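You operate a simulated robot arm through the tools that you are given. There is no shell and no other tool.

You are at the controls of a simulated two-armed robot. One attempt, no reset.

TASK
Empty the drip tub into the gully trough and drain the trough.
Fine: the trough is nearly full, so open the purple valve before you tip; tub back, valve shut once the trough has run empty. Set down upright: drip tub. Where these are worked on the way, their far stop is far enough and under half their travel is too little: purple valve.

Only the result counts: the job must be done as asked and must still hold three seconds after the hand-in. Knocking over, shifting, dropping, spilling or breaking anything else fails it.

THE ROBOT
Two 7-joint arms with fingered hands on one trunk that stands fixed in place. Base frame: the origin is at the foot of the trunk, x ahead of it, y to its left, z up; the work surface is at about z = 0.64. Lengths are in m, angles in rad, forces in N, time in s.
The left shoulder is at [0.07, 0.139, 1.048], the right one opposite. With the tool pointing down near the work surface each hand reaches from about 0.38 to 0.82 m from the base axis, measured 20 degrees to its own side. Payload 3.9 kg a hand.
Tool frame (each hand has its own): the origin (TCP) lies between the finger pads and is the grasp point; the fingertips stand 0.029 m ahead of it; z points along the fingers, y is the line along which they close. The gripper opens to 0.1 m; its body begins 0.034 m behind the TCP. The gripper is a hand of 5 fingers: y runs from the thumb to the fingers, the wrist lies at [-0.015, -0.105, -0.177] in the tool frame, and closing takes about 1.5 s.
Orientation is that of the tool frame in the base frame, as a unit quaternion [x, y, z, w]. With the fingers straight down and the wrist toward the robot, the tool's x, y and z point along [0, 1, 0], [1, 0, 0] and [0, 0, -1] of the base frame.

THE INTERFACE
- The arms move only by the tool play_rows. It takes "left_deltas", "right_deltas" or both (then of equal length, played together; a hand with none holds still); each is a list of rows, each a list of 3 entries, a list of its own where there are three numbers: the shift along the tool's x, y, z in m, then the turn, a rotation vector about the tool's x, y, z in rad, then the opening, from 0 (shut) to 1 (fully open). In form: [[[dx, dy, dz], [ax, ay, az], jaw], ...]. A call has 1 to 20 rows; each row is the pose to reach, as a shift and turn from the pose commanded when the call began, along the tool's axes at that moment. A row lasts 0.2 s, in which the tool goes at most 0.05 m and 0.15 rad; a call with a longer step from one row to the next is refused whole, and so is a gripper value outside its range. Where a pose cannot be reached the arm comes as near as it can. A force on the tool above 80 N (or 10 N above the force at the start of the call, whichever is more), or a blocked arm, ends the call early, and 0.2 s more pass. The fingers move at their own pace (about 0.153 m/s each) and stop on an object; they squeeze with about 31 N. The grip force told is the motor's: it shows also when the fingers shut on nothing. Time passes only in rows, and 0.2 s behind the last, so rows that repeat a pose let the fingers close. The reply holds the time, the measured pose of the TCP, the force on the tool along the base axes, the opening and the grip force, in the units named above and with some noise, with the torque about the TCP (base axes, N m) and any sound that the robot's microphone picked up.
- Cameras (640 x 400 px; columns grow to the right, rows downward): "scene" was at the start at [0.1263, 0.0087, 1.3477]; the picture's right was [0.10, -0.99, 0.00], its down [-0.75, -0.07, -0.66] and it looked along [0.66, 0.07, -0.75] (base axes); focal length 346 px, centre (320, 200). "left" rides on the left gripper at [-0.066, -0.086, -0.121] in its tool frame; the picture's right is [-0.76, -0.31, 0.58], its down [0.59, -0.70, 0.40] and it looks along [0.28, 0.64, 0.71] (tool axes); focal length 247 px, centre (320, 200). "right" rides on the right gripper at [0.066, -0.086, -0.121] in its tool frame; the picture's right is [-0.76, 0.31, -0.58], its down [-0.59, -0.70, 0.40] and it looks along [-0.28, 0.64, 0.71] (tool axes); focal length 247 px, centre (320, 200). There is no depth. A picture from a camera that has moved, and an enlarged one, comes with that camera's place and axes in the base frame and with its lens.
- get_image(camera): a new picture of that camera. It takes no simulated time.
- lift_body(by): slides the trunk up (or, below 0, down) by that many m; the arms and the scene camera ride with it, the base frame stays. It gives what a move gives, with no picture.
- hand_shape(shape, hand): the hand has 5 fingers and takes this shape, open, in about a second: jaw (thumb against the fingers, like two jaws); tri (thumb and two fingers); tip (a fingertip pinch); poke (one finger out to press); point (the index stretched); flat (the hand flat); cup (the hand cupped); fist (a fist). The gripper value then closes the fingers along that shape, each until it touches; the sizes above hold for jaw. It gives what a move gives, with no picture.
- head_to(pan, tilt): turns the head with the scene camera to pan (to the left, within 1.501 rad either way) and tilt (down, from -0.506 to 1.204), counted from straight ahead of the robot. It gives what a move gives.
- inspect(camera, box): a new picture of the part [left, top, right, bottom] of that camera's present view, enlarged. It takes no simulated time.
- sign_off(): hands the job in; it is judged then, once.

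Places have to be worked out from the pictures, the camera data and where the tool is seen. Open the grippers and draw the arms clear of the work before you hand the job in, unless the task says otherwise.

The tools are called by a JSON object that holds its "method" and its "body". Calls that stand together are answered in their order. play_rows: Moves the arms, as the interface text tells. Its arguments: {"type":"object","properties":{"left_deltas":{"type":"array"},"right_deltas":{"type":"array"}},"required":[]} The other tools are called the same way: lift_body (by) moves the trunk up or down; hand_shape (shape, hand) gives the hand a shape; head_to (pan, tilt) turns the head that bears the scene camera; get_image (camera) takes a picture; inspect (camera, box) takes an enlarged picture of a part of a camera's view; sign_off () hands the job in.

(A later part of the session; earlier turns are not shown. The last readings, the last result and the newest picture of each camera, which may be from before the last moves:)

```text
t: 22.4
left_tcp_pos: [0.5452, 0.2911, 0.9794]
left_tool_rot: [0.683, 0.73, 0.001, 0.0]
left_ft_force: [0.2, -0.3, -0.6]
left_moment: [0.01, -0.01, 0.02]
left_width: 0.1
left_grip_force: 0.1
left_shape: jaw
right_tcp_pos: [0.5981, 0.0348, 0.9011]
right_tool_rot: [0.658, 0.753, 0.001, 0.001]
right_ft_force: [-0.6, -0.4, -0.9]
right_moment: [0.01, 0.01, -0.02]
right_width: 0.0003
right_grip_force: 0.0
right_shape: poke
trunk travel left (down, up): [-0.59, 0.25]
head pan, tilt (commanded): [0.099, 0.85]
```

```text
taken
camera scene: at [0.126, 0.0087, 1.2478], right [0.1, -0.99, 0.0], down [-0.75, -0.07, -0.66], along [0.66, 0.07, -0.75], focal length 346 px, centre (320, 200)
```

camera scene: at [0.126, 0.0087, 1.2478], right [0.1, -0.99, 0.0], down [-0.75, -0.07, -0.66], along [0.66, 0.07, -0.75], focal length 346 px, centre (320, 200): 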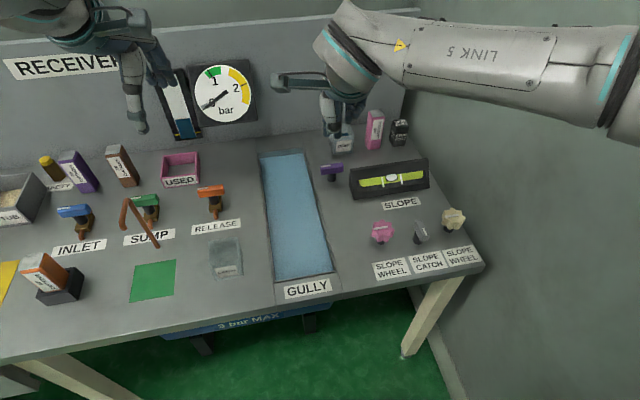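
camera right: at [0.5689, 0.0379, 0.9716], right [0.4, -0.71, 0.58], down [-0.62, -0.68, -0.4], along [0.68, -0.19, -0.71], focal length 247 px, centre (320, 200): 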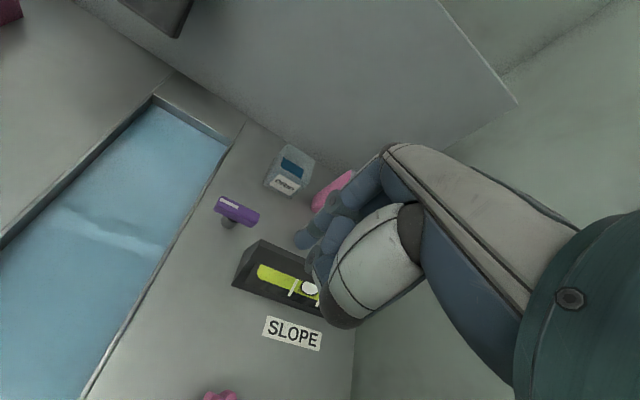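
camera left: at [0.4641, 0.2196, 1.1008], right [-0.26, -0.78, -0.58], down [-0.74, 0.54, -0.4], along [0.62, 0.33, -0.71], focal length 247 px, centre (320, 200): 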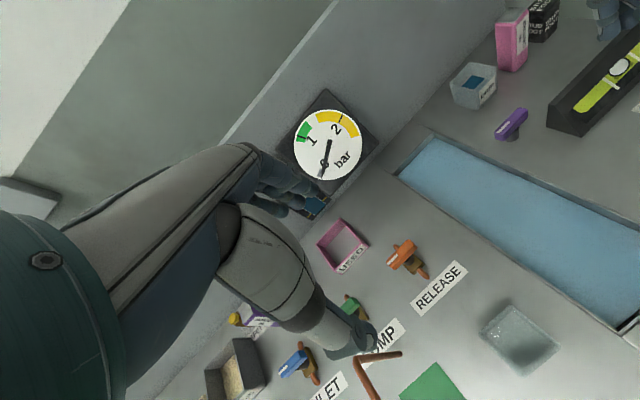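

With the trunk down 0.1 m, I'll test the pose I'd need for the tub in free air: right hand handshake-style, fingers forward and 30° down, thumb on the left. First I'll rotate in place, high above the bench.

{"method": "play_rows", "body": {"right_deltas": [[[0, 0, -0.004], [-0.061, 0.072, 0.106], 0.0], [[0, 0, -0.008], [-0.122, 0.144, 0.211], 0.0], [[0, 0, -0.012], [-0.183, 0.216, 0.317], 0.0], [[0, 0, -0.016], [-0.244, 0.287, 0.423], 0.0], [[0, 0, -0.02], [-0.305, 0.359, 0.528], 0.0], [[0, 0, -0.025], [-0.366, 0.431, 0.634], 0.0], [[0, 0, -0.03], [-0.427, 0.503, 0.74], 0.0], [[0, 0, -0.035], [-0.488, 0.575, 0.845], 0.0], [[0, 0, -0.04], [-0.549, 0.647, 0.951], 0.0], [[0, 0, -0.04], [-0.61, 0.718, 1.057], 0.0], [[0, 0, -0.04], [-0.671, 0.79, 1.162], 0.0], [[0, 0, -0.04], [-0.732, 0.862, 1.268], 0.0], [[0, 0, -0.04], [-0.732, 0.862, 1.268], 0.0]]}}

{"method": "get_image", "body": {"camera": "scene"}}

{"method": "get_image", "body": {"camera": "right"}}

```text
t: 25.2
left_tcp_pos: [0.545, 0.2906, 0.98]
left_tool_rot: [0.683, 0.73, 0.0, 0.0]
left_ft_force: [0.3, -0.2, -0.6]
left_moment: [0.04, 0.0, -0.01]
left_width: 0.1
left_grip_force: 0.0
left_shape: jaw
right_tcp_pos: [0.5976, 0.0341, 0.9411]
right_tool_rot: [0.856, 0.127, 0.496, -0.074]
right_ft_force: [0.4, -0.2, 0.3]
right_moment: [0.03, 0.04, 0.02]
right_width: 0.0
right_grip_force: 0.0
right_shape: poke
trunk travel left (down, up): [-0.59, 0.25]
head pan, tilt (commanded): [0.099, 0.85]
```

```text
taken
camera scene: at [0.1262, 0.0084, 1.2477], right [0.1, -0.99, 0.0], down [-0.75, -0.07, -0.66], along [0.66, 0.07, -0.75], focal length 346 px, centre (320, 200)
```

scene: 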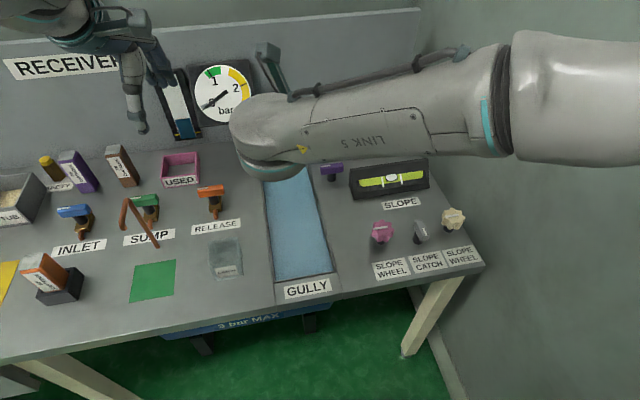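

```text
taken
camera right: at [0.505, 0.096, 1.0587], right [-0.75, -0.55, -0.37], down [-0.15, 0.69, -0.71], along [0.64, -0.47, -0.6], focal length 247 px, centre (320, 200)
```

right: 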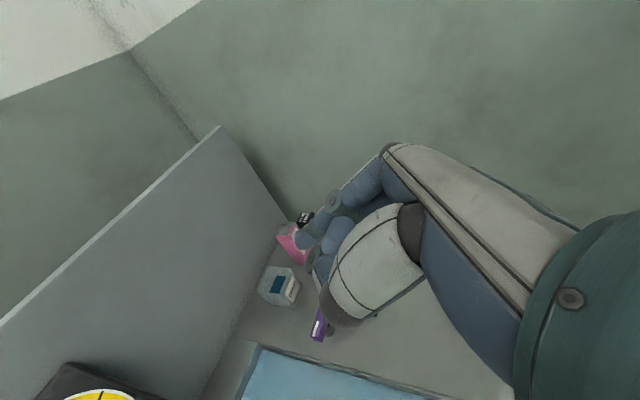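

That orientation can be reached. Now I'll extend it toward a point 0.12 m above the tub to see whether the arm gets that far.

{"method": "play_rows", "body": {"right_deltas": [[[0.0017, 0.0103, 0.0331], [0, 0, 0], 0.0], [[0.0034, 0.0206, 0.0663], [0, 0, 0], 0.0], [[0.005, 0.0308, 0.0994], [0, 0, 0], 0.0], [[0.0067, 0.0411, 0.1326], [0, 0, 0], 0.0], [[0.0084, 0.0514, 0.1657], [0, 0, 0], 0.0], [[0.01, 0.0617, 0.1988], [0, 0, 0], 0.0], [[0.0117, 0.0719, 0.232], [0, 0, 0], 0.0], [[0.0134, 0.0822, 0.2651], [0, 0, 0], 0.0], [[0.0134, 0.0822, 0.2651], [0, 0, 0], 0.0]]}}

{"method": "get_image", "body": {"camera": "scene"}}

{"method": "get_image", "body": {"camera": "right"}}

```text
t: 27.2
left_tcp_pos: [0.5452, 0.2897, 0.9789]
left_tool_rot: [0.683, 0.73, 0.0, 0.001]
left_ft_force: [0.2, -0.5, -0.7]
left_moment: [0.0, 0.0, 0.04]
left_width: 0.0995
left_grip_force: 0.2
left_shape: jaw
right_tcp_pos: [0.8112, 0.0216, 0.8323]
right_tool_rot: [0.856, 0.129, 0.496, -0.073]
right_ft_force: [-0.6, -0.6, -0.5]
right_moment: [-0.03, 0.0, 0.03]
right_width: 0.0001
right_grip_force: 0.1
right_shape: poke
right hand out of reach, approached as far as the arm can: row 7, 8, 9
trunk travel left (down, up): [-0.59, 0.25]
head pan, tilt (commanded): [0.099, 0.85]
```

```text
taken
camera scene: at [0.1265, 0.0089, 1.2477], right [0.1, -0.99, 0.0], down [-0.75, -0.08, -0.66], along [0.66, 0.07, -0.75], focal length 346 px, centre (320, 200)
```

scene: 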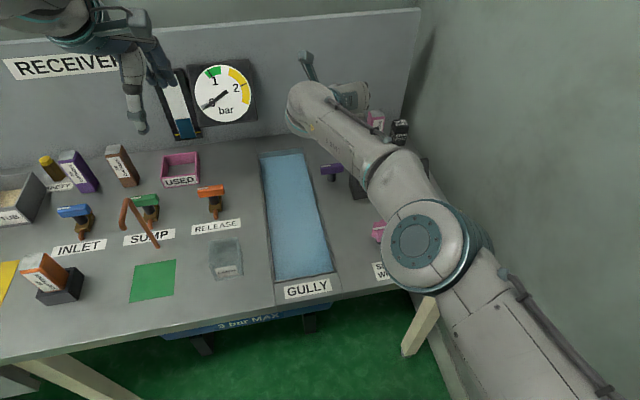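

```text
taken
camera right: at [0.7177, 0.0845, 0.9495], right [-0.75, -0.55, -0.37], down [-0.16, 0.69, -0.71], along [0.64, -0.47, -0.6], focal length 247 px, centre (320, 200)
```

right: 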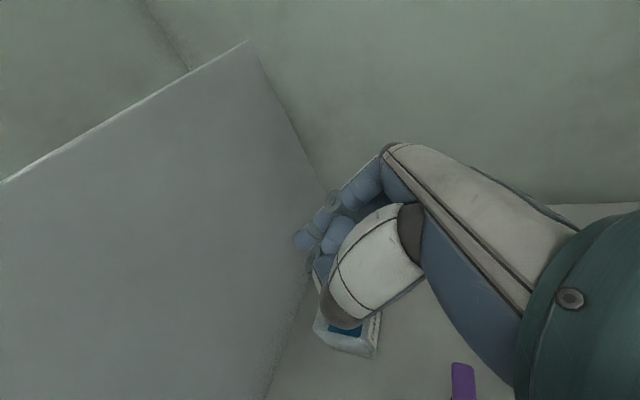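

The hand stopped at (0.811, 0.022), which puts the shoulder-to-wrist limit at about 0.60 m. That matters for the tub, and taking it from the left with the left hand looks better. For the lever, I'll bring the right hand back to fingers-down and try the 'point' shape.

{"method": "play_rows", "body": {"right_deltas": [[[-0.0005, -0.0025, -0.0159], [0.061, -0.072, -0.106], 0.0], [[-0.001, -0.005, -0.0318], [0.122, -0.144, -0.211], 0.0], [[-0.0016, -0.0076, -0.0477], [0.183, -0.216, -0.317], 0.0], [[-0.0021, -0.0102, -0.0636], [0.244, -0.287, -0.423], 0.0], [[-0.0026, -0.0127, -0.0795], [0.305, -0.359, -0.528], 0.0], [[-0.0031, -0.0152, -0.0954], [0.366, -0.431, -0.634], 0.0], [[-0.0037, -0.0178, -0.1114], [0.427, -0.503, -0.74], 0.0], [[-0.0042, -0.0203, -0.1273], [0.488, -0.575, -0.845], 0.0], [[-0.0047, -0.0229, -0.1432], [0.549, -0.647, -0.951], 0.0], [[-0.0052, -0.0254, -0.1591], [0.61, -0.718, -1.057], 0.0], [[-0.0058, -0.028, -0.175], [0.671, -0.79, -1.162], 0.0], [[-0.0063, -0.0305, -0.1909], [0.732, -0.862, -1.268], 0.0], [[-0.0063, -0.0305, -0.1909], [0.732, -0.862, -1.268], 0.0]]}}

{"method": "hand_shape", "body": {"hand": "right", "shape": "point"}}

{"method": "get_image", "body": {"camera": "right"}}

{"method": "get_image", "body": {"camera": "scene"}}

```text
t: 30.0
left_tcp_pos: [0.5463, 0.2902, 0.9787]
left_tool_rot: [0.683, 0.73, 0.0, 0.0]
left_ft_force: [-0.2, 1.4, -0.5]
left_moment: [0.01, -0.04, -0.02]
left_width: 0.0998
left_grip_force: 0.0
left_shape: jaw
right_tcp_pos: [0.642, 0.0013, 0.9231]
right_tool_rot: [0.657, 0.753, 0.001, 0.001]
right_ft_force: [-0.2, 0.1, 0.7]
right_moment: [0.02, -0.01, 0.0]
right_width: 0.0
right_grip_force: 0.0
right_shape: poke
trunk travel left (down, up): [-0.59, 0.25]
head pan, tilt (commanded): [0.099, 0.85]
```

```text
t: 30.9
left_tcp_pos: [0.5443, 0.2902, 0.9793]
left_tool_rot: [0.683, 0.731, 0.001, 0.0]
left_ft_force: [0.1, -0.2, 0.4]
left_moment: [0.0, 0.01, 0.01]
left_width: 0.0998
left_grip_force: 0.1
left_shape: jaw
right_tcp_pos: [0.6415, 0.002, 0.9221]
right_tool_rot: [0.658, 0.753, 0.001, 0.001]
right_ft_force: [-0.1, -0.2, -0.3]
right_moment: [-0.01, 0.02, 0.0]
right_width: 0.0
right_grip_force: 0.0
right_shape: point
trunk travel left (down, up): [-0.59, 0.25]
head pan, tilt (commanded): [0.099, 0.85]
```

```text
taken
camera right: at [0.548, 0.0561, 1.0428], right [0.4, -0.71, 0.58], down [-0.62, -0.68, -0.4], along [0.68, -0.19, -0.71], focal length 247 px, centre (320, 200)
```

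right: 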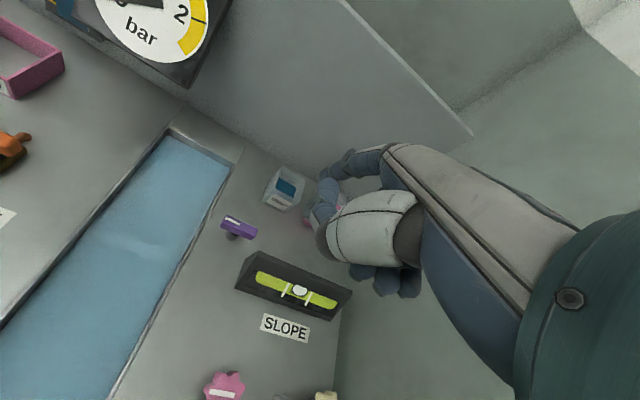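

```text
taken
camera scene: at [0.1263, 0.0087, 1.2477], right [0.1, -0.99, 0.0], down [-0.75, -0.07, -0.66], along [0.66, 0.07, -0.75], focal length 346 px, centre (320, 200)
```

scene: 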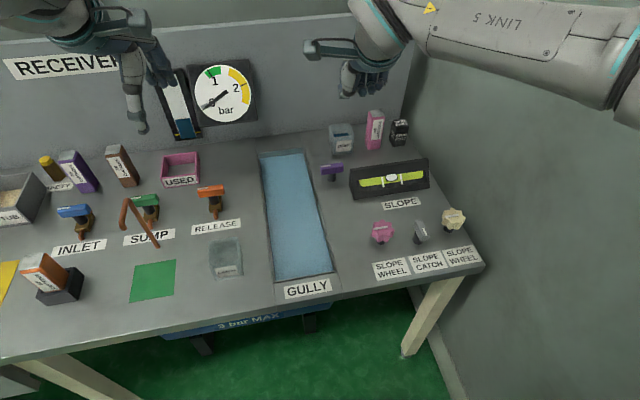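

I'll zoom in on this shape to see what the index finger and thumb are doing.

{"method": "inspect", "body": {"camera": "right", "box": [260, 120, 460, 310]}}

{"method": "inspect", "body": {"camera": "scene", "box": [290, 10, 430, 120]}}

```text
2.11 times, centred on (360, 215) of right
camera zoom: at [0.548, 0.0561, 1.0428], right [0.4, -0.71, 0.58], down [-0.62, -0.68, -0.4], along [0.68, -0.19, -0.71], focal length 520 px, centre (236, 168)
```

zoom: 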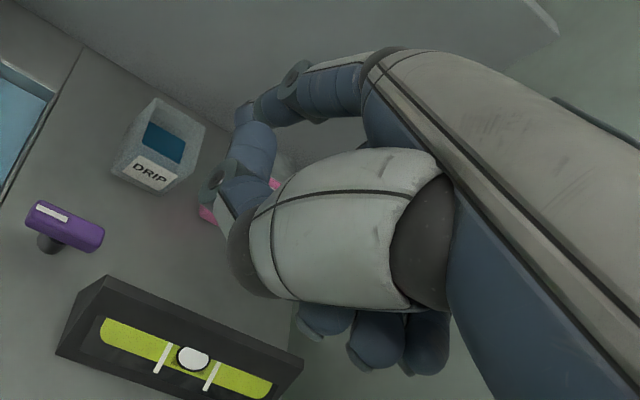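

```text
3.64 times, centred on (360, 65) of scene
camera zoom: at [0.1263, 0.0087, 1.2477], right [0.1, -0.99, 0.0], down [-0.75, -0.07, -0.66], along [0.66, 0.07, -0.75], focal length 1260 px, centre (174, 691)
```

zoom: 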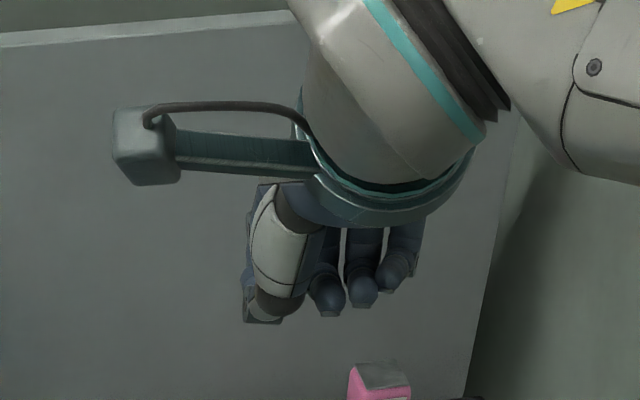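

'Point' doesn't help, and a single finger near the slope wedge would be awkward. The left hand in 'poke' suits better: its folded fingers lie on the free side, and it can pull the lever's left end toward the robot, which is counter-clockwise. I'll park the right hand to the side and shape the left.

{"method": "play_rows", "body": {"right_deltas": [[[-0.03, -0.028, -0.005], [0, 0, 0], 0.0], [[-0.06, -0.056, -0.01], [0, 0, 0], 0.0], [[-0.09, -0.084, -0.015], [0, 0, 0], 0.0], [[-0.12, -0.112, -0.02], [0, 0, 0], 0.0], [[-0.15, -0.14, -0.025], [0, 0, 0], 0.0], [[-0.1792, -0.1675, -0.03], [0, 0, 0], 0.0]]}}

{"method": "hand_shape", "body": {"hand": "left", "shape": "poke"}}

{"method": "play_rows", "body": {"left_deltas": [[[-0.0234, 0.0213, 0.008], [0, 0, -0.023], 0.0], [[-0.0467, 0.0425, 0.016], [0, 0, -0.046], 0.0], [[-0.07, 0.0638, 0.024], [0, 0, -0.069], 0.0], [[-0.0934, 0.085, 0.035], [0, 0, -0.092], 0.0], [[-0.1168, 0.1063, 0.05], [0, 0, -0.115], 0.0], [[-0.14, 0.1275, 0.065], [0, 0, -0.138], 0.0], [[-0.1635, 0.1488, 0.08], [0, 0, -0.161], 0.0], [[-0.187, 0.17, 0.095], [0, 0, -0.184], 0.0], [[-0.21, 0.191, 0.11], [0, 0, -0.207], 0.0], [[-0.2336, 0.2125, 0.13], [0, 0, -0.23], 0.0], [[-0.2336, 0.2125, 0.13], [0, 0, -0.23], 0.0]]}}

{"method": "get_image", "body": {"camera": "scene"}}

{"method": "get_image", "body": {"camera": "left"}}

{"method": "get_image", "body": {"camera": "right"}}

```text
t: 32.5
left_tcp_pos: [0.5504, 0.3268, 0.9606]
left_tool_rot: [0.682, 0.731, -0.016, 0.012]
left_ft_force: [0.1, -0.5, 0.1]
left_moment: [0.02, 0.03, 0.02]
left_width: 0.0998
left_grip_force: 0.1
left_shape: jaw
right_tcp_pos: [0.505, -0.1586, 0.9546]
right_tool_rot: [0.65, 0.759, -0.026, 0.019]
right_ft_force: [0.6, -0.2, 0.2]
right_moment: [0.0, 0.05, 0.05]
right_width: 0.0
right_grip_force: 0.0
right_shape: point
trunk travel left (down, up): [-0.59, 0.25]
head pan, tilt (commanded): [0.099, 0.85]
stopped in row 6 (right hand): the arm was blocked; the commanded pose is now the measured one
```

```text
t: 33.4
left_tcp_pos: [0.551, 0.3279, 0.9622]
left_tool_rot: [0.682, 0.731, -0.017, 0.011]
left_ft_force: [-0.4, -0.4, 0.0]
left_moment: [0.01, 0.02, -0.02]
left_width: 0.0
left_grip_force: 0.1
left_shape: poke
right_tcp_pos: [0.5065, -0.1596, 0.9569]
right_tool_rot: [0.651, 0.758, -0.025, 0.019]
right_ft_force: [-0.2, 0.2, -0.1]
right_moment: [0.01, 0.01, 0.0]
right_width: 0.0
right_grip_force: 0.1
right_shape: point
trunk travel left (down, up): [-0.59, 0.25]
head pan, tilt (commanded): [0.099, 0.85]
```

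```text
t: 36.0
left_tcp_pos: [0.7751, 0.1016, 0.841]
left_tool_rot: [0.594, 0.804, -0.017, 0.009]
left_ft_force: [-0.8, 0.1, 0.4]
left_moment: [-0.01, -0.05, -0.05]
left_width: 0.0
left_grip_force: 0.1
left_shape: poke
right_tcp_pos: [0.5028, -0.1594, 0.9558]
right_tool_rot: [0.65, 0.759, -0.027, 0.02]
right_ft_force: [-0.6, 0.2, 1.1]
right_moment: [-0.02, 0.01, -0.01]
right_width: 0.0
right_grip_force: 0.1
right_shape: point
trunk travel left (down, up): [-0.59, 0.25]
head pan, tilt (commanded): [0.099, 0.85]
stopped in row 11 (left hand): the arm was blocked; the commanded pose is now the measured one
```

```text
taken
camera scene: at [0.1323, 0.0536, 1.2448], right [0.1, -0.99, 0.04], down [-0.75, -0.1, -0.65], along [0.65, 0.04, -0.76], focal length 346 px, centre (320, 200)
```

scene: 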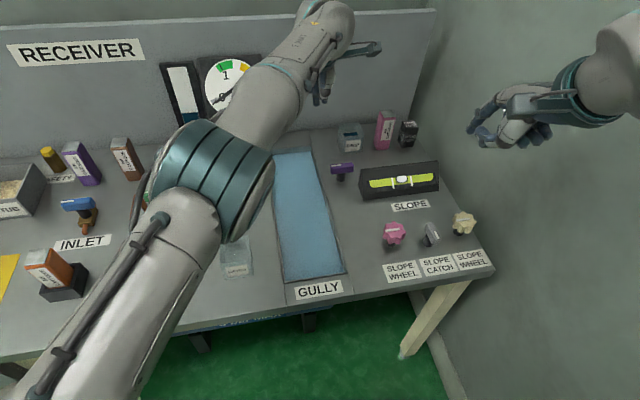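

```text
taken
camera left: at [0.7133, 0.0184, 0.9664], right [-0.07, -0.84, -0.54], down [-0.85, 0.34, -0.41], along [0.52, 0.43, -0.73], focal length 247 px, centre (320, 200)
```

left: 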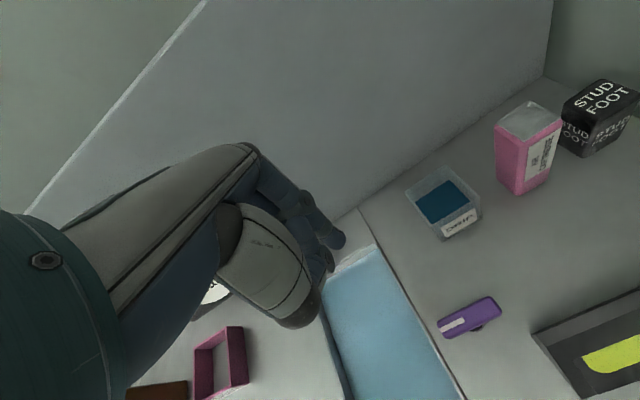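

```text
taken
camera right: at [0.4102, -0.0979, 1.0729], right [0.42, -0.66, 0.62], down [-0.61, -0.71, -0.35], along [0.67, -0.23, -0.7], focal length 247 px, centre (320, 200)
```

right: 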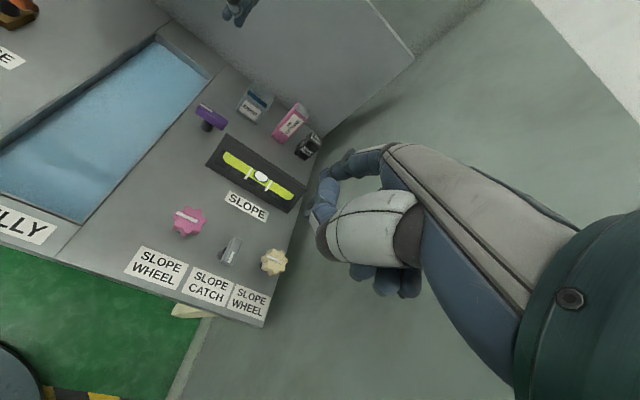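

The right arm was blocked: its elbow is pressing on the side wall and leaning the whole trunk (the scene camera shifted 0.045 m in y). I'll ease the right hand back until the lean is gone.

{"method": "play_rows", "body": {"right_deltas": [[[0.015, 0.02, 0], [0, 0, 0], 0.0], [[0.03, 0.04, 0], [0, 0, 0], 0.0], [[0.04, 0.06, 0], [0, 0, 0], 0.0], [[0.04, 0.06, 0], [0, 0, 0], 0.0]]}}

{"method": "get_image", "body": {"camera": "scene"}}

```text
t: 37.0
left_tcp_pos: [0.7683, 0.0754, 0.8526]
left_tool_rot: [0.594, 0.804, -0.002, 0.003]
left_ft_force: [0.1, -0.3, 0.1]
left_moment: [-0.01, 0.03, 0.02]
left_width: 0.0
left_grip_force: 0.2
left_shape: poke
right_tcp_pos: [0.5494, -0.1404, 0.9572]
right_tool_rot: [0.653, 0.758, -0.008, 0.013]
right_ft_force: [0.5, -0.8, -1.0]
right_moment: [-0.01, -0.01, -0.01]
right_width: 0.0001
right_grip_force: 0.1
right_shape: point
trunk travel left (down, up): [-0.59, 0.25]
head pan, tilt (commanded): [0.099, 0.85]
```

```text
taken
camera scene: at [0.1216, 0.015, 1.2492], right [0.1, -0.99, 0.01], down [-0.74, -0.08, -0.66], along [0.66, 0.06, -0.75], focal length 346 px, centre (320, 200)
```

scene: 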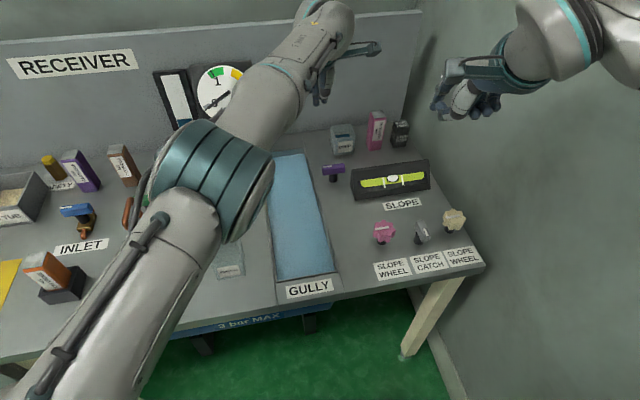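

The lean is mostly gone. I'll move the right hand a little further from the wall to clear it fully.

{"method": "play_rows", "body": {"right_deltas": [[[0.01, 0.015, 0], [0, 0, 0], 0.0], [[0.02, 0.03, 0], [0, 0, 0], 0.0], [[0.02, 0.03, 0], [0, 0, 0], 0.0]]}}

{"method": "get_image", "body": {"camera": "scene"}}

{"method": "get_image", "body": {"camera": "left"}}

```text
t: 37.8
left_tcp_pos: [0.7736, 0.0711, 0.8502]
left_tool_rot: [0.594, 0.805, 0.0, -0.001]
left_ft_force: [-0.5, -0.1, 0.2]
left_moment: [-0.01, 0.03, 0.01]
left_width: 0.0
left_grip_force: 0.0
left_shape: poke
right_tcp_pos: [0.5799, -0.1232, 0.9516]
right_tool_rot: [0.653, 0.757, -0.007, 0.008]
right_ft_force: [0.2, 0.1, 1.0]
right_moment: [0.0, 0.01, -0.03]
right_width: 0.0
right_grip_force: 0.1
right_shape: point
trunk travel left (down, up): [-0.59, 0.25]
head pan, tilt (commanded): [0.099, 0.85]
```

```text
taken
camera scene: at [0.1268, 0.0079, 1.2477], right [0.1, -0.99, 0.0], down [-0.75, -0.07, -0.66], along [0.66, 0.07, -0.75], focal length 346 px, centre (320, 200)
```

scene: 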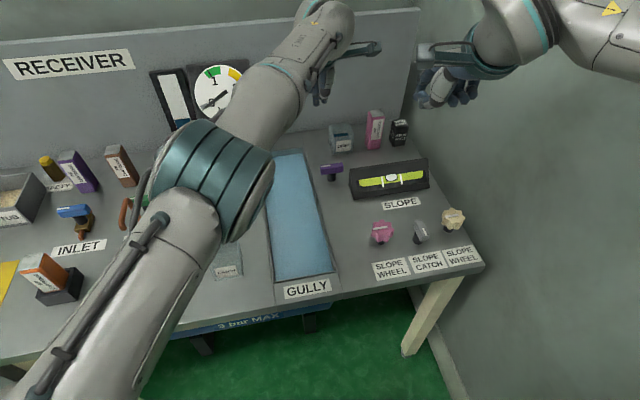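

```text
taken
camera left: at [0.7092, -0.0169, 0.9711], right [-0.07, -0.81, -0.58], down [-0.85, 0.36, -0.4], along [0.53, 0.46, -0.71], focal length 247 px, centre (320, 200)
```

left: 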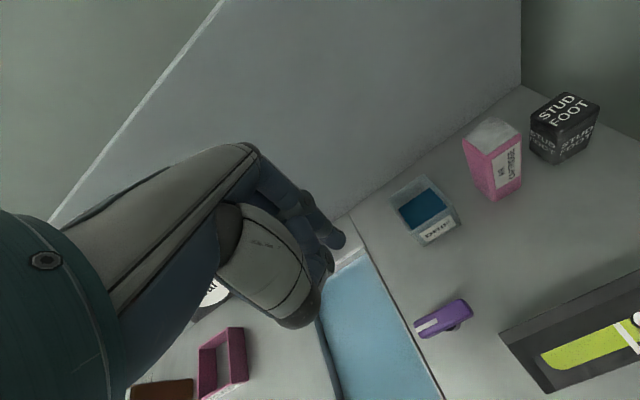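

There's no lean now, and the left TCP is at (0.7736, 0.0711, 0.850) as planned: beyond the lever's left half and clear of the tub. I'll lower the poking finger to handle height, TCP z≈0.69.

{"method": "play_rows", "body": {"left_deltas": [[[0, 0, 0.03], [0, 0, 0], 0.0], [[0, 0, 0.06], [0, 0, 0], 0.0], [[0, 0, 0.09], [0, 0, 0], 0.0], [[0, 0, 0.115], [0, 0, 0], 0.0], [[0, 0, 0.135], [0, 0, 0], 0.0], [[0, 0, 0.148], [0, 0, 0], 0.0], [[0, 0, 0.158], [0, 0, 0], 0.0]]}}

{"method": "get_image", "body": {"camera": "left"}}

{"method": "get_image", "body": {"camera": "right"}}

{"method": "inspect", "body": {"camera": "scene", "box": [270, 70, 430, 200]}}

```text
t: 39.4
left_tcp_pos: [0.774, 0.0716, 0.6915]
left_tool_rot: [0.595, 0.804, 0.0, 0.0]
left_ft_force: [0.6, -0.5, -1.1]
left_moment: [-0.02, -0.01, 0.0]
left_width: 0.0
left_grip_force: 0.0
left_shape: poke
right_tcp_pos: [0.5801, -0.1226, 0.951]
right_tool_rot: [0.653, 0.757, -0.008, 0.009]
right_ft_force: [0.4, 0.2, 0.1]
right_moment: [-0.02, 0.01, -0.01]
right_width: 0.0001
right_grip_force: 0.0
right_shape: point
trunk travel left (down, up): [-0.59, 0.25]
head pan, tilt (commanded): [0.099, 0.85]
```

```text
taken
camera left: at [0.71, -0.0166, 0.8138], right [-0.07, -0.81, -0.58], down [-0.85, 0.36, -0.4], along [0.53, 0.46, -0.71], focal length 247 px, centre (320, 200)
```

left: 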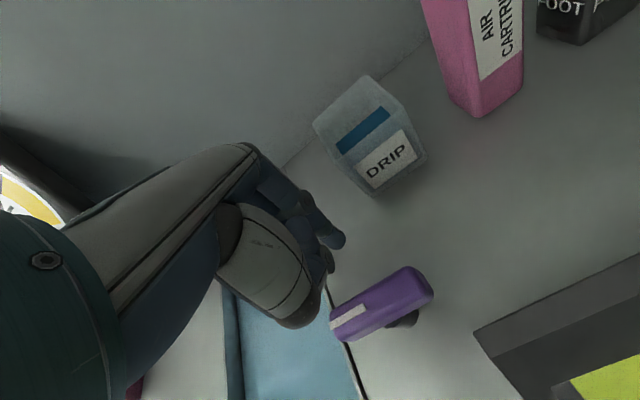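

```text
taken
camera right: at [0.4864, -0.0655, 1.0709], right [0.41, -0.69, 0.59], down [-0.61, -0.69, -0.39], along [0.68, -0.2, -0.71], focal length 247 px, centre (320, 200)
```

right: 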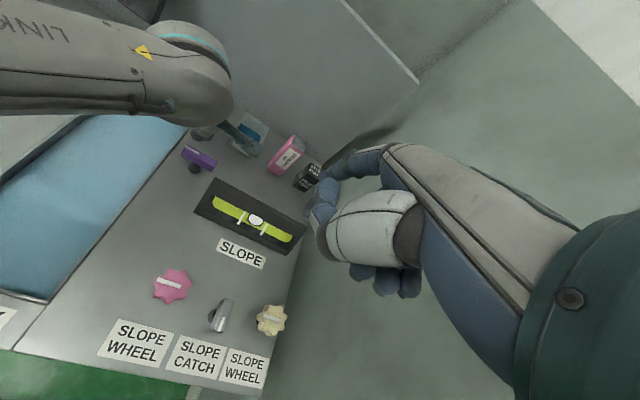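

```text
3.08 times, centred on (350, 135) of scene
camera zoom: at [0.1266, 0.0088, 1.2477], right [0.1, -0.99, 0.0], down [-0.75, -0.08, -0.66], along [0.66, 0.07, -0.75], focal length 1066 px, centre (228, 400)
```

zoom: 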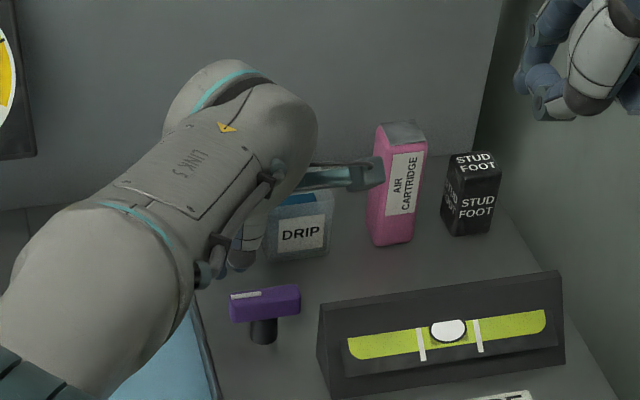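

The finger tip is just beyond the lever's left half and the hand isn't touching anything. Tool y lies along bench depth and tool x to bench left. I'll pull toward the robot along an arc that should turn the lever about 45° counter-clockwise.

{"method": "play_rows", "body": {"left_deltas": [[[0, -0.01, 0], [0, 0, 0], 0.0], [[0, -0.02, 0], [0, 0, 0], 0.0], [[0, -0.025, 0], [0, 0, 0], 0.0], [[0.002, -0.03, 0], [0, 0, 0], 0.0], [[0.004, -0.034, 0], [0, 0, 0], 0.0]]}}

{"method": "get_image", "body": {"camera": "left"}}

{"method": "inspect", "body": {"camera": "scene", "box": [270, 70, 430, 200]}}

```text
t: 40.6
left_tcp_pos: [0.7384, 0.0666, 0.6916]
left_tool_rot: [0.595, 0.804, 0.001, 0.0]
left_ft_force: [-0.1, -0.5, -0.2]
left_moment: [-0.04, 0.04, -0.01]
left_width: 0.0
left_grip_force: 0.1
left_shape: poke
right_tcp_pos: [0.5807, -0.1211, 0.9531]
right_tool_rot: [0.654, 0.757, -0.008, 0.009]
right_ft_force: [-0.3, 0.1, -0.4]
right_moment: [-0.06, -0.01, 0.0]
right_width: 0.0003
right_grip_force: 0.0
right_shape: point
trunk travel left (down, up): [-0.59, 0.25]
head pan, tilt (commanded): [0.099, 0.85]
```

```text
taken
camera left: at [0.675, -0.0223, 0.8134], right [-0.07, -0.81, -0.58], down [-0.85, 0.36, -0.4], along [0.53, 0.46, -0.71], focal length 247 px, centre (320, 200)
```

left: 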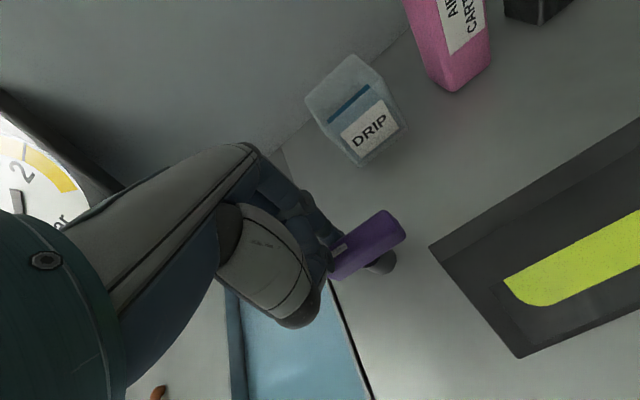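

```text
3.08 times, centred on (350, 135) of scene
camera zoom: at [0.1262, 0.0087, 1.2477], right [0.1, -0.99, 0.0], down [-0.75, -0.07, -0.66], along [0.66, 0.07, -0.75], focal length 1066 px, centre (228, 400)
```

zoom: 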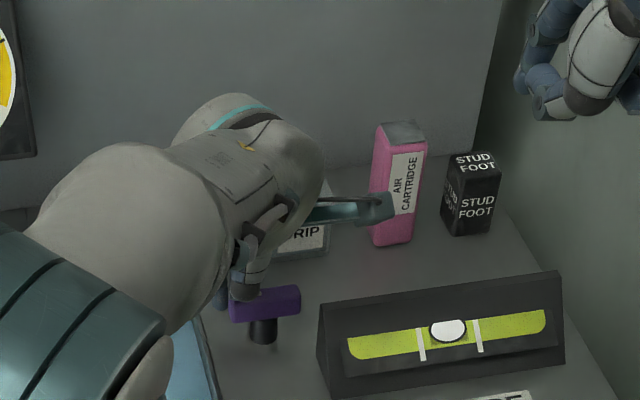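

There's no force yet. I'll zoom the left view to see how close the finger is to the handle.

{"method": "inspect", "body": {"camera": "left", "box": [250, 160, 450, 320]}}

{"method": "inspect", "body": {"camera": "right", "box": [120, 90, 280, 220]}}

```text
2.50 times, centred on (350, 240) of left
camera zoom: at [0.675, -0.0223, 0.8134], right [-0.07, -0.81, -0.58], down [-0.85, 0.36, -0.4], along [0.53, 0.46, -0.71], focal length 617 px, centre (245, 100)
```

zoom: 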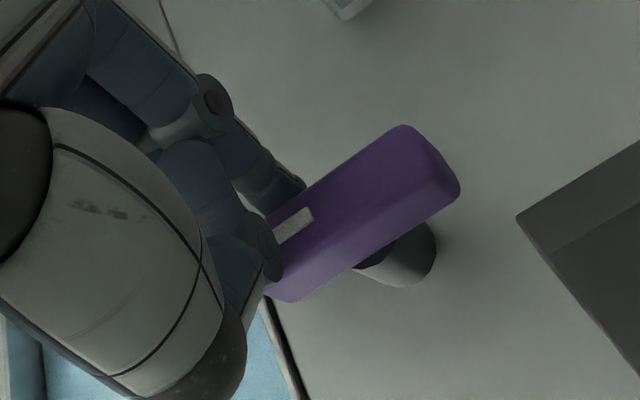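

```text
3.08 times, centred on (200, 155) of right
camera zoom: at [0.486, -0.0656, 1.071], right [0.41, -0.69, 0.59], down [-0.61, -0.69, -0.39], along [0.68, -0.2, -0.71], focal length 760 px, centre (689, 338)
```

zoom: 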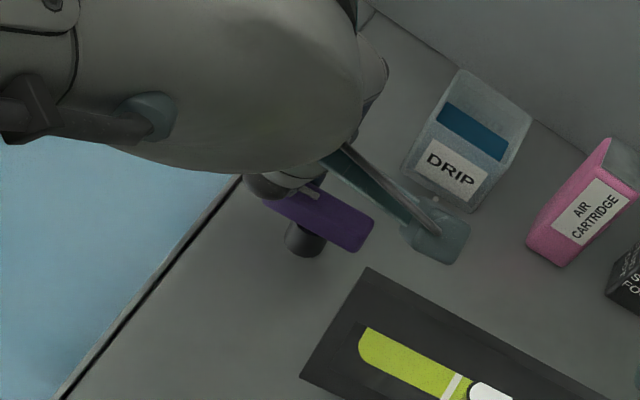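

The index finger is right at the handle's far face. I'll continue the arc in small steps and watch for force.

{"method": "play_rows", "body": {"left_deltas": [[[0.001, -0.004, 0], [0, 0, 0], 0.0], [[0.002, -0.008, 0], [0, 0, 0], 0.0], [[0.004, -0.012, 0], [0, 0, 0], 0.0], [[0.005, -0.016, 0], [0, 0, 0], 0.0], [[0.006, -0.02, 0], [0, 0, 0], 0.0]]}}

{"method": "inspect", "body": {"camera": "left", "box": [250, 160, 450, 320]}}

{"method": "inspect", "body": {"camera": "right", "box": [120, 90, 280, 220]}}

```text
t: 41.8
left_tcp_pos: [0.7181, 0.0646, 0.6898]
left_tool_rot: [0.594, 0.805, 0.0, -0.001]
left_ft_force: [1.4, 1.5, 1.0]
left_moment: [0.03, -0.04, 0.02]
left_width: 0.0
left_grip_force: 0.1
left_shape: poke
right_tcp_pos: [0.5799, -0.1211, 0.9501]
right_tool_rot: [0.654, 0.757, -0.008, 0.007]
right_ft_force: [-0.5, 0.2, -0.3]
right_moment: [0.0, 0.03, -0.01]
right_width: 0.0001
right_grip_force: 0.1
right_shape: point
trunk travel left (down, up): [-0.59, 0.25]
head pan, tilt (commanded): [0.099, 0.85]
```

```text
2.50 times, centred on (350, 240) of left
camera zoom: at [0.6544, -0.0227, 0.8128], right [-0.07, -0.81, -0.58], down [-0.85, 0.36, -0.4], along [0.53, 0.46, -0.71], focal length 617 px, centre (245, 100)
```

zoom: 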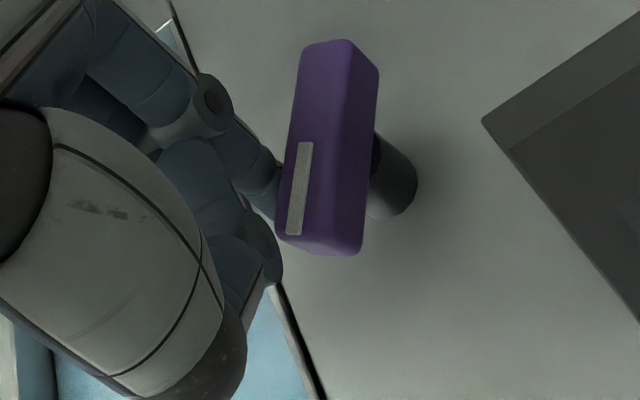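

```text
3.08 times, centred on (200, 155) of right
camera zoom: at [0.4863, -0.0655, 1.0709], right [0.41, -0.69, 0.59], down [-0.61, -0.69, -0.39], along [0.68, -0.2, -0.71], focal length 760 px, centre (689, 338)
```

zoom: 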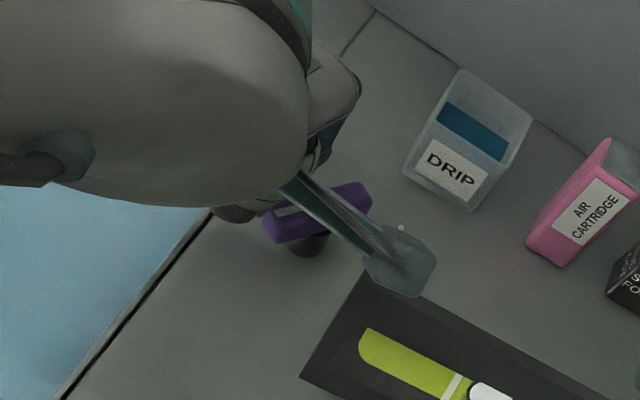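

The handle is turning counter-clockwise easily. It's about 50–60° round already. I'll keep sweeping the near end to the right until the far stop is felt.

{"method": "play_rows", "body": {"left_deltas": [[[0.0, -0.005, 0], [0, 0, 0], 0.0], [[-0.001, -0.01, 0], [0, 0, 0], 0.0], [[-0.003, -0.014, 0], [0, 0, 0], 0.0], [[-0.006, -0.017, 0], [0, 0, 0], 0.0], [[-0.009, -0.018, 0], [0, 0, 0], 0.0], [[-0.011, -0.018, 0], [0, 0, 0], 0.0]]}}

{"method": "inspect", "body": {"camera": "left", "box": [250, 160, 450, 320]}}

{"method": "inspect", "body": {"camera": "right", "box": [120, 90, 280, 220]}}

{"method": "get_image", "body": {"camera": "scene"}}

```text
t: 43.2
left_tcp_pos: [0.7036, 0.0553, 0.6913]
left_tool_rot: [0.593, 0.805, 0.0, -0.002]
left_ft_force: [-1.0, 22.1, 0.7]
left_moment: [0.11, -0.06, 0.19]
left_width: 0.0
left_grip_force: 0.0
left_shape: poke
right_tcp_pos: [0.5801, -0.1187, 0.952]
right_tool_rot: [0.652, 0.758, -0.009, 0.009]
right_ft_force: [-0.3, 0.7, 0.9]
right_moment: [0.01, 0.01, 0.0]
right_width: 0.0001
right_grip_force: 0.1
right_shape: point
trunk travel left (down, up): [-0.59, 0.25]
head pan, tilt (commanded): [0.099, 0.85]
```

```text
2.50 times, centred on (350, 240) of left
camera zoom: at [0.6404, -0.0334, 0.8127], right [-0.07, -0.81, -0.58], down [-0.85, 0.35, -0.4], along [0.53, 0.46, -0.71], focal length 617 px, centre (245, 100)
```

zoom: 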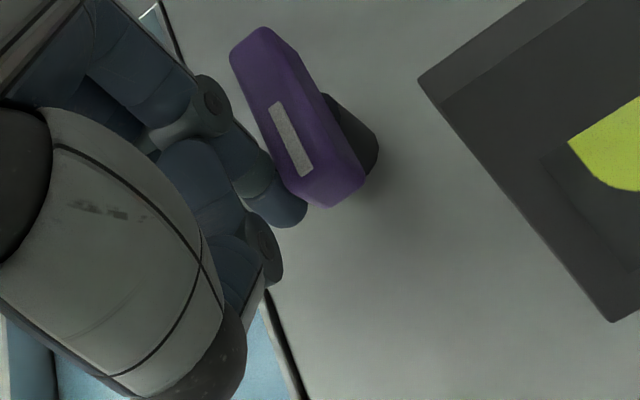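

```text
3.08 times, centred on (200, 155) of right
camera zoom: at [0.486, -0.0624, 1.0713], right [0.41, -0.69, 0.6], down [-0.61, -0.7, -0.38], along [0.68, -0.2, -0.71], focal length 760 px, centre (689, 338)
```

zoom: 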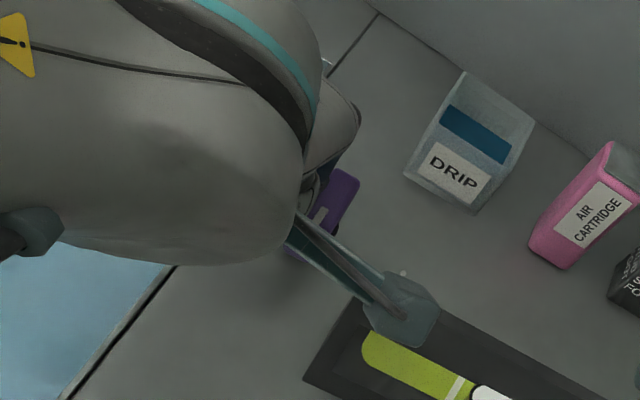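

```text
taken
camera scene: at [0.126, 0.0119, 1.2477], right [0.1, -0.99, 0.0], down [-0.75, -0.08, -0.66], along [0.66, 0.06, -0.75], focal length 346 px, centre (320, 200)
```

scene: 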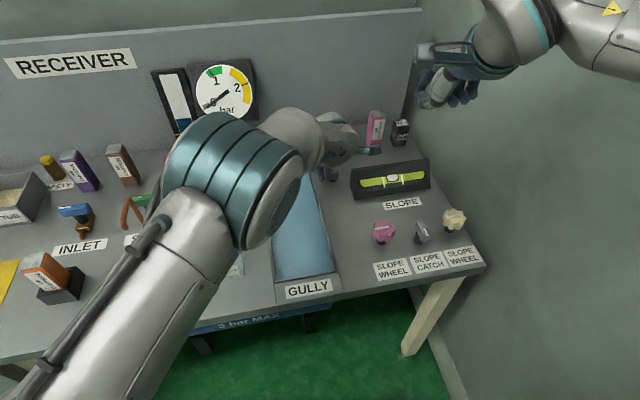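

The finger now feels 22 N and the handle lies along bench depth, about 15–17° in base, so it has turned a full 90° to the stop. I'll back off to the left, rise, and look at the trough.

{"method": "play_rows", "body": {"left_deltas": [[[0.01, 0, 0], [0, 0, 0], 0.0], [[0.02, 0, 0], [0, 0, 0], 0.0], [[0.02, 0, -0.03], [0, 0, 0], 0.0], [[0.02, 0, -0.07], [0, 0, 0], 0.0], [[0.03, 0, -0.11], [0, 0, 0], 0.0], [[0.06, -0.03, -0.15], [0, 0, 0], 0.0], [[0.1, -0.06, -0.17], [0, 0, 0], 0.0]]}}

{"method": "get_image", "body": {"camera": "scene"}}

{"method": "inspect", "body": {"camera": "right", "box": [60, 60, 300, 260]}}

{"method": "get_image", "body": {"camera": "left"}}

```text
refused: row 6 steps farther than a row can; nothing moved
```

```text
taken
camera scene: at [0.126, 0.0119, 1.2477], right [0.1, -0.99, 0.0], down [-0.75, -0.08, -0.66], along [0.66, 0.06, -0.75], focal length 346 px, centre (320, 200)
```

scene: 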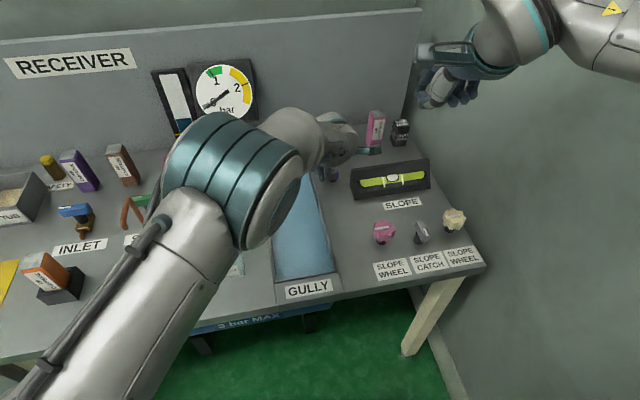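

```text
2.00 times, centred on (180, 160) of right
camera zoom: at [0.486, -0.0624, 1.0713], right [0.41, -0.69, 0.6], down [-0.61, -0.7, -0.38], along [0.68, -0.2, -0.71], focal length 494 px, centre (600, 280)
```

zoom: 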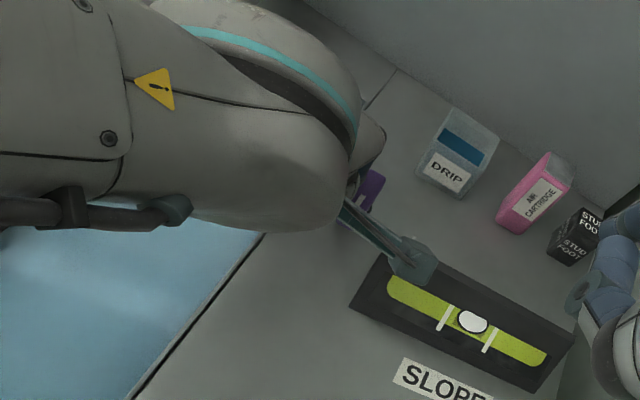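

```text
taken
camera left: at [0.6404, -0.0334, 0.8127], right [-0.07, -0.81, -0.58], down [-0.85, 0.35, -0.4], along [0.53, 0.46, -0.71], focal length 247 px, centre (320, 200)
```

left: 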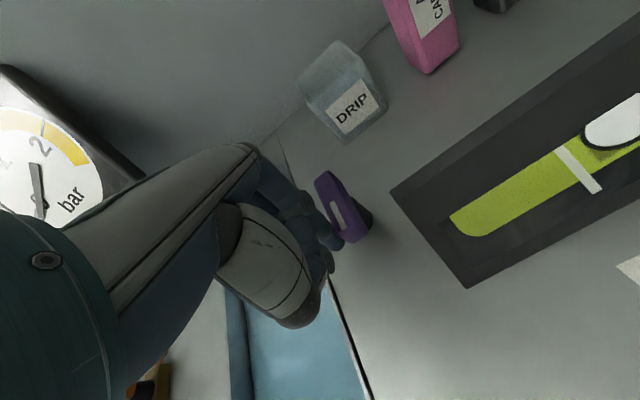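

That call was refused because row 6 exceeded the step limit. I'll send the same retreat again with smaller steps: left off the handle, straight up, then back.

{"method": "play_rows", "body": {"left_deltas": [[[0.01, 0, 0], [0, 0, 0], 0.0], [[0.02, 0, 0], [0, 0, 0], 0.0], [[0.02, 0, -0.03], [0, 0, 0], 0.0], [[0.02, 0, -0.07], [0, 0, 0], 0.0], [[0.03, 0, -0.11], [0, 0, 0], 0.0], [[0.05, -0.02, -0.14], [0, 0, 0], 0.0], [[0.075, -0.04, -0.17], [0, 0, 0], 0.0], [[0.1, -0.06, -0.2], [0, 0, 0], 0.0]]}}

{"method": "get_image", "body": {"camera": "scene"}}

{"method": "inspect", "body": {"camera": "right", "box": [60, 60, 300, 260]}}

{"method": "get_image", "body": {"camera": "left"}}

```text
t: 45.0
left_tcp_pos: [0.616, 0.1273, 0.8928]
left_tool_rot: [0.595, 0.803, 0.0, -0.001]
left_ft_force: [-0.1, 0.4, 0.2]
left_moment: [-0.05, -0.02, -0.01]
left_width: 0.0
left_grip_force: 0.0
left_shape: poke
right_tcp_pos: [0.5779, -0.121, 0.952]
right_tool_rot: [0.654, 0.756, -0.008, 0.009]
right_ft_force: [0.2, 0.8, 0.4]
right_moment: [-0.01, -0.03, -0.04]
right_width: 0.0
right_grip_force: 0.1
right_shape: point
trunk travel left (down, up): [-0.59, 0.25]
head pan, tilt (commanded): [0.099, 0.85]
```

```text
taken
camera scene: at [0.126, 0.0101, 1.2477], right [0.1, -0.99, 0.0], down [-0.75, -0.08, -0.66], along [0.66, 0.07, -0.75], focal length 346 px, centre (320, 200)
```

scene: 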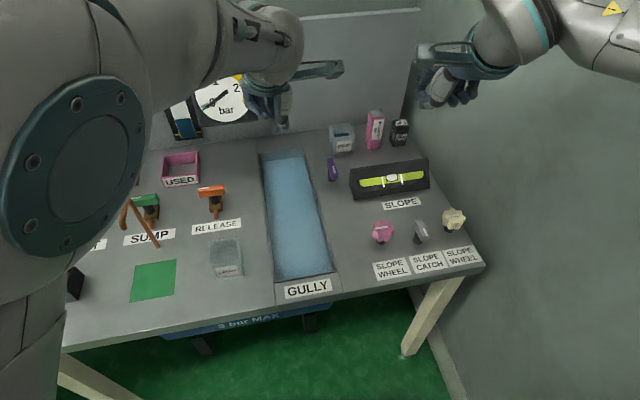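

```text
2.00 times, centred on (180, 160) of right
camera zoom: at [0.4858, -0.0644, 1.0713], right [0.41, -0.69, 0.59], down [-0.61, -0.69, -0.38], along [0.68, -0.2, -0.71], focal length 494 px, centre (600, 280)
```

zoom: 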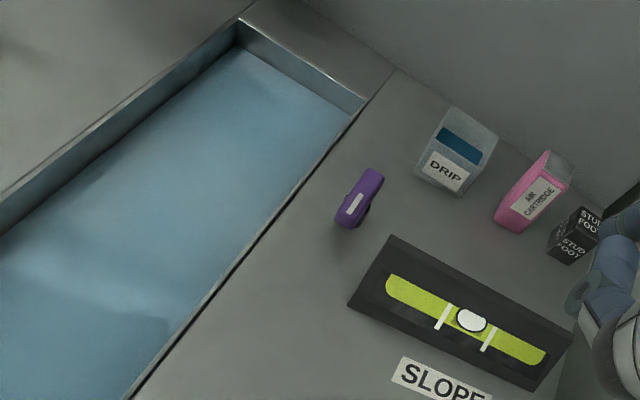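

```text
taken
camera left: at [0.5533, 0.0401, 1.0152], right [-0.07, -0.81, -0.58], down [-0.84, 0.36, -0.4], along [0.53, 0.46, -0.71], focal length 247 px, centre (320, 200)
```

left: 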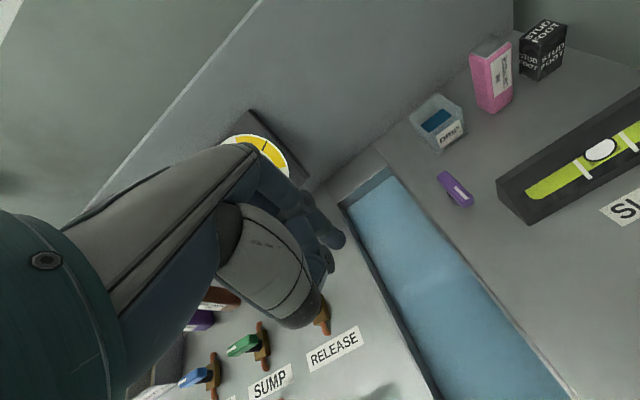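

The handle is open and stays put, and the trough level is already lower. While it drains, I'll put the left hand in jaw shape and test the tub orientation in free air: fingers swung to point right and down.

{"method": "hand_shape", "body": {"hand": "left", "shape": "jaw"}}

{"method": "play_rows", "body": {"left_deltas": [[[0, 0, 0], [0, -0.13, 0], 1.0], [[0, 0, 0], [0, -0.26, 0], 1.0], [[0, 0, 0], [0, -0.39, 0], 1.0], [[0, 0, 0], [0, -0.52, 0], 1.0], [[0, 0, 0], [0, -0.65, 0], 1.0], [[0, 0, 0], [0, -0.78, 0], 1.0], [[0, 0, 0], [0, -0.91, 0], 1.0], [[0, 0, 0], [0, -0.96, 0], 1.0], [[0, 0, 0], [0, -0.96, 0], 1.0]]}}

{"method": "get_image", "body": {"camera": "scene"}}

{"method": "get_image", "body": {"camera": "left"}}

{"method": "get_image", "body": {"camera": "right"}}

```text
t: 45.9
left_tcp_pos: [0.6181, 0.1278, 0.8927]
left_tool_rot: [0.594, 0.805, 0.0, -0.001]
left_ft_force: [0.8, -0.2, -0.4]
left_moment: [0.0, 0.02, 0.02]
left_width: 0.1001
left_grip_force: 0.1
left_shape: jaw
right_tcp_pos: [0.5807, -0.1218, 0.9515]
right_tool_rot: [0.654, 0.756, -0.008, 0.008]
right_ft_force: [0.0, -0.4, -0.2]
right_moment: [-0.01, 0.02, 0.0]
right_width: 0.0
right_grip_force: 0.1
right_shape: point
trunk travel left (down, up): [-0.59, 0.25]
head pan, tilt (commanded): [0.099, 0.85]
```

```text
t: 47.9
left_tcp_pos: [0.6165, 0.1272, 0.8913]
left_tool_rot: [0.527, 0.714, -0.274, 0.371]
left_ft_force: [-0.2, -0.6, 0.6]
left_moment: [-0.02, -0.01, -0.01]
left_width: 0.1
left_grip_force: 0.1
left_shape: jaw
right_tcp_pos: [0.58, -0.1213, 0.9519]
right_tool_rot: [0.653, 0.757, -0.007, 0.009]
right_ft_force: [1.0, -1.2, -0.7]
right_moment: [0.01, 0.0, -0.02]
right_width: 0.0003
right_grip_force: 0.1
right_shape: point
trunk travel left (down, up): [-0.59, 0.25]
head pan, tilt (commanded): [0.099, 0.85]
```

```text
taken
camera scene: at [0.1263, 0.0087, 1.2477], right [0.1, -0.99, 0.0], down [-0.75, -0.07, -0.66], along [0.66, 0.07, -0.75], focal length 346 px, centre (320, 200)
```

scene: 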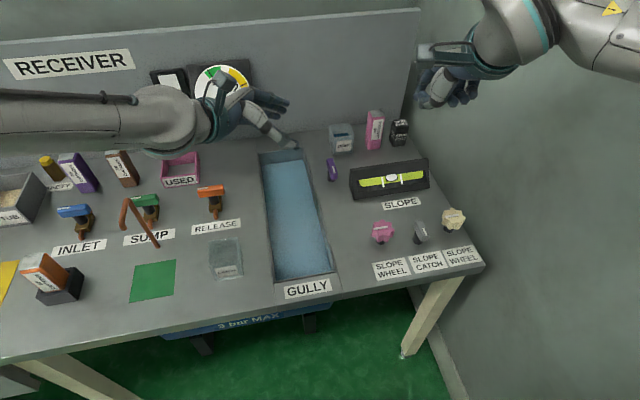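

```text
taken
camera left: at [0.5162, 0.1608, 1.0156], right [-0.03, -0.96, 0.29], down [-0.68, -0.2, -0.71], along [0.74, -0.21, -0.64], focal length 247 px, centre (320, 200)
```

left: 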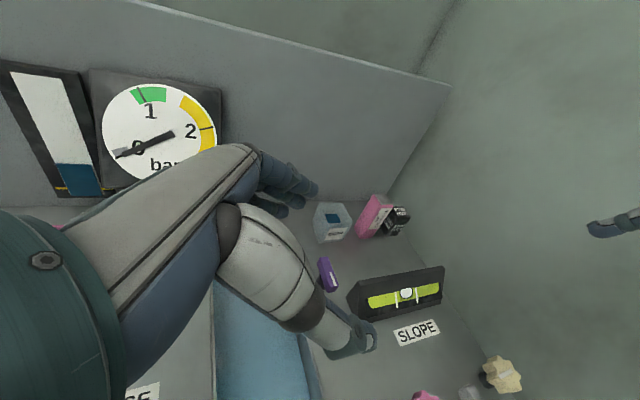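

```text
taken
camera right: at [0.4861, -0.0656, 1.071], right [0.41, -0.69, 0.59], down [-0.61, -0.69, -0.39], along [0.68, -0.2, -0.71], focal length 247 px, centre (320, 200)
```

right: 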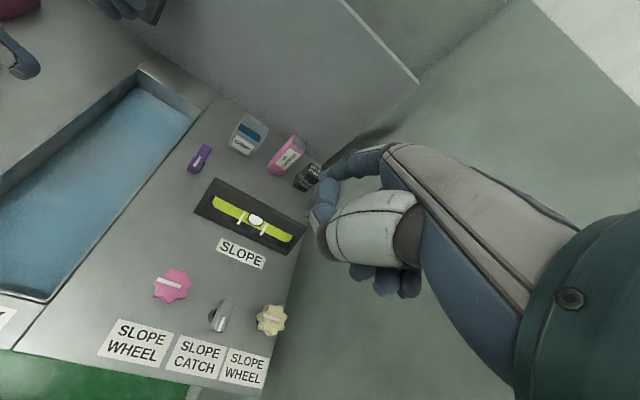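

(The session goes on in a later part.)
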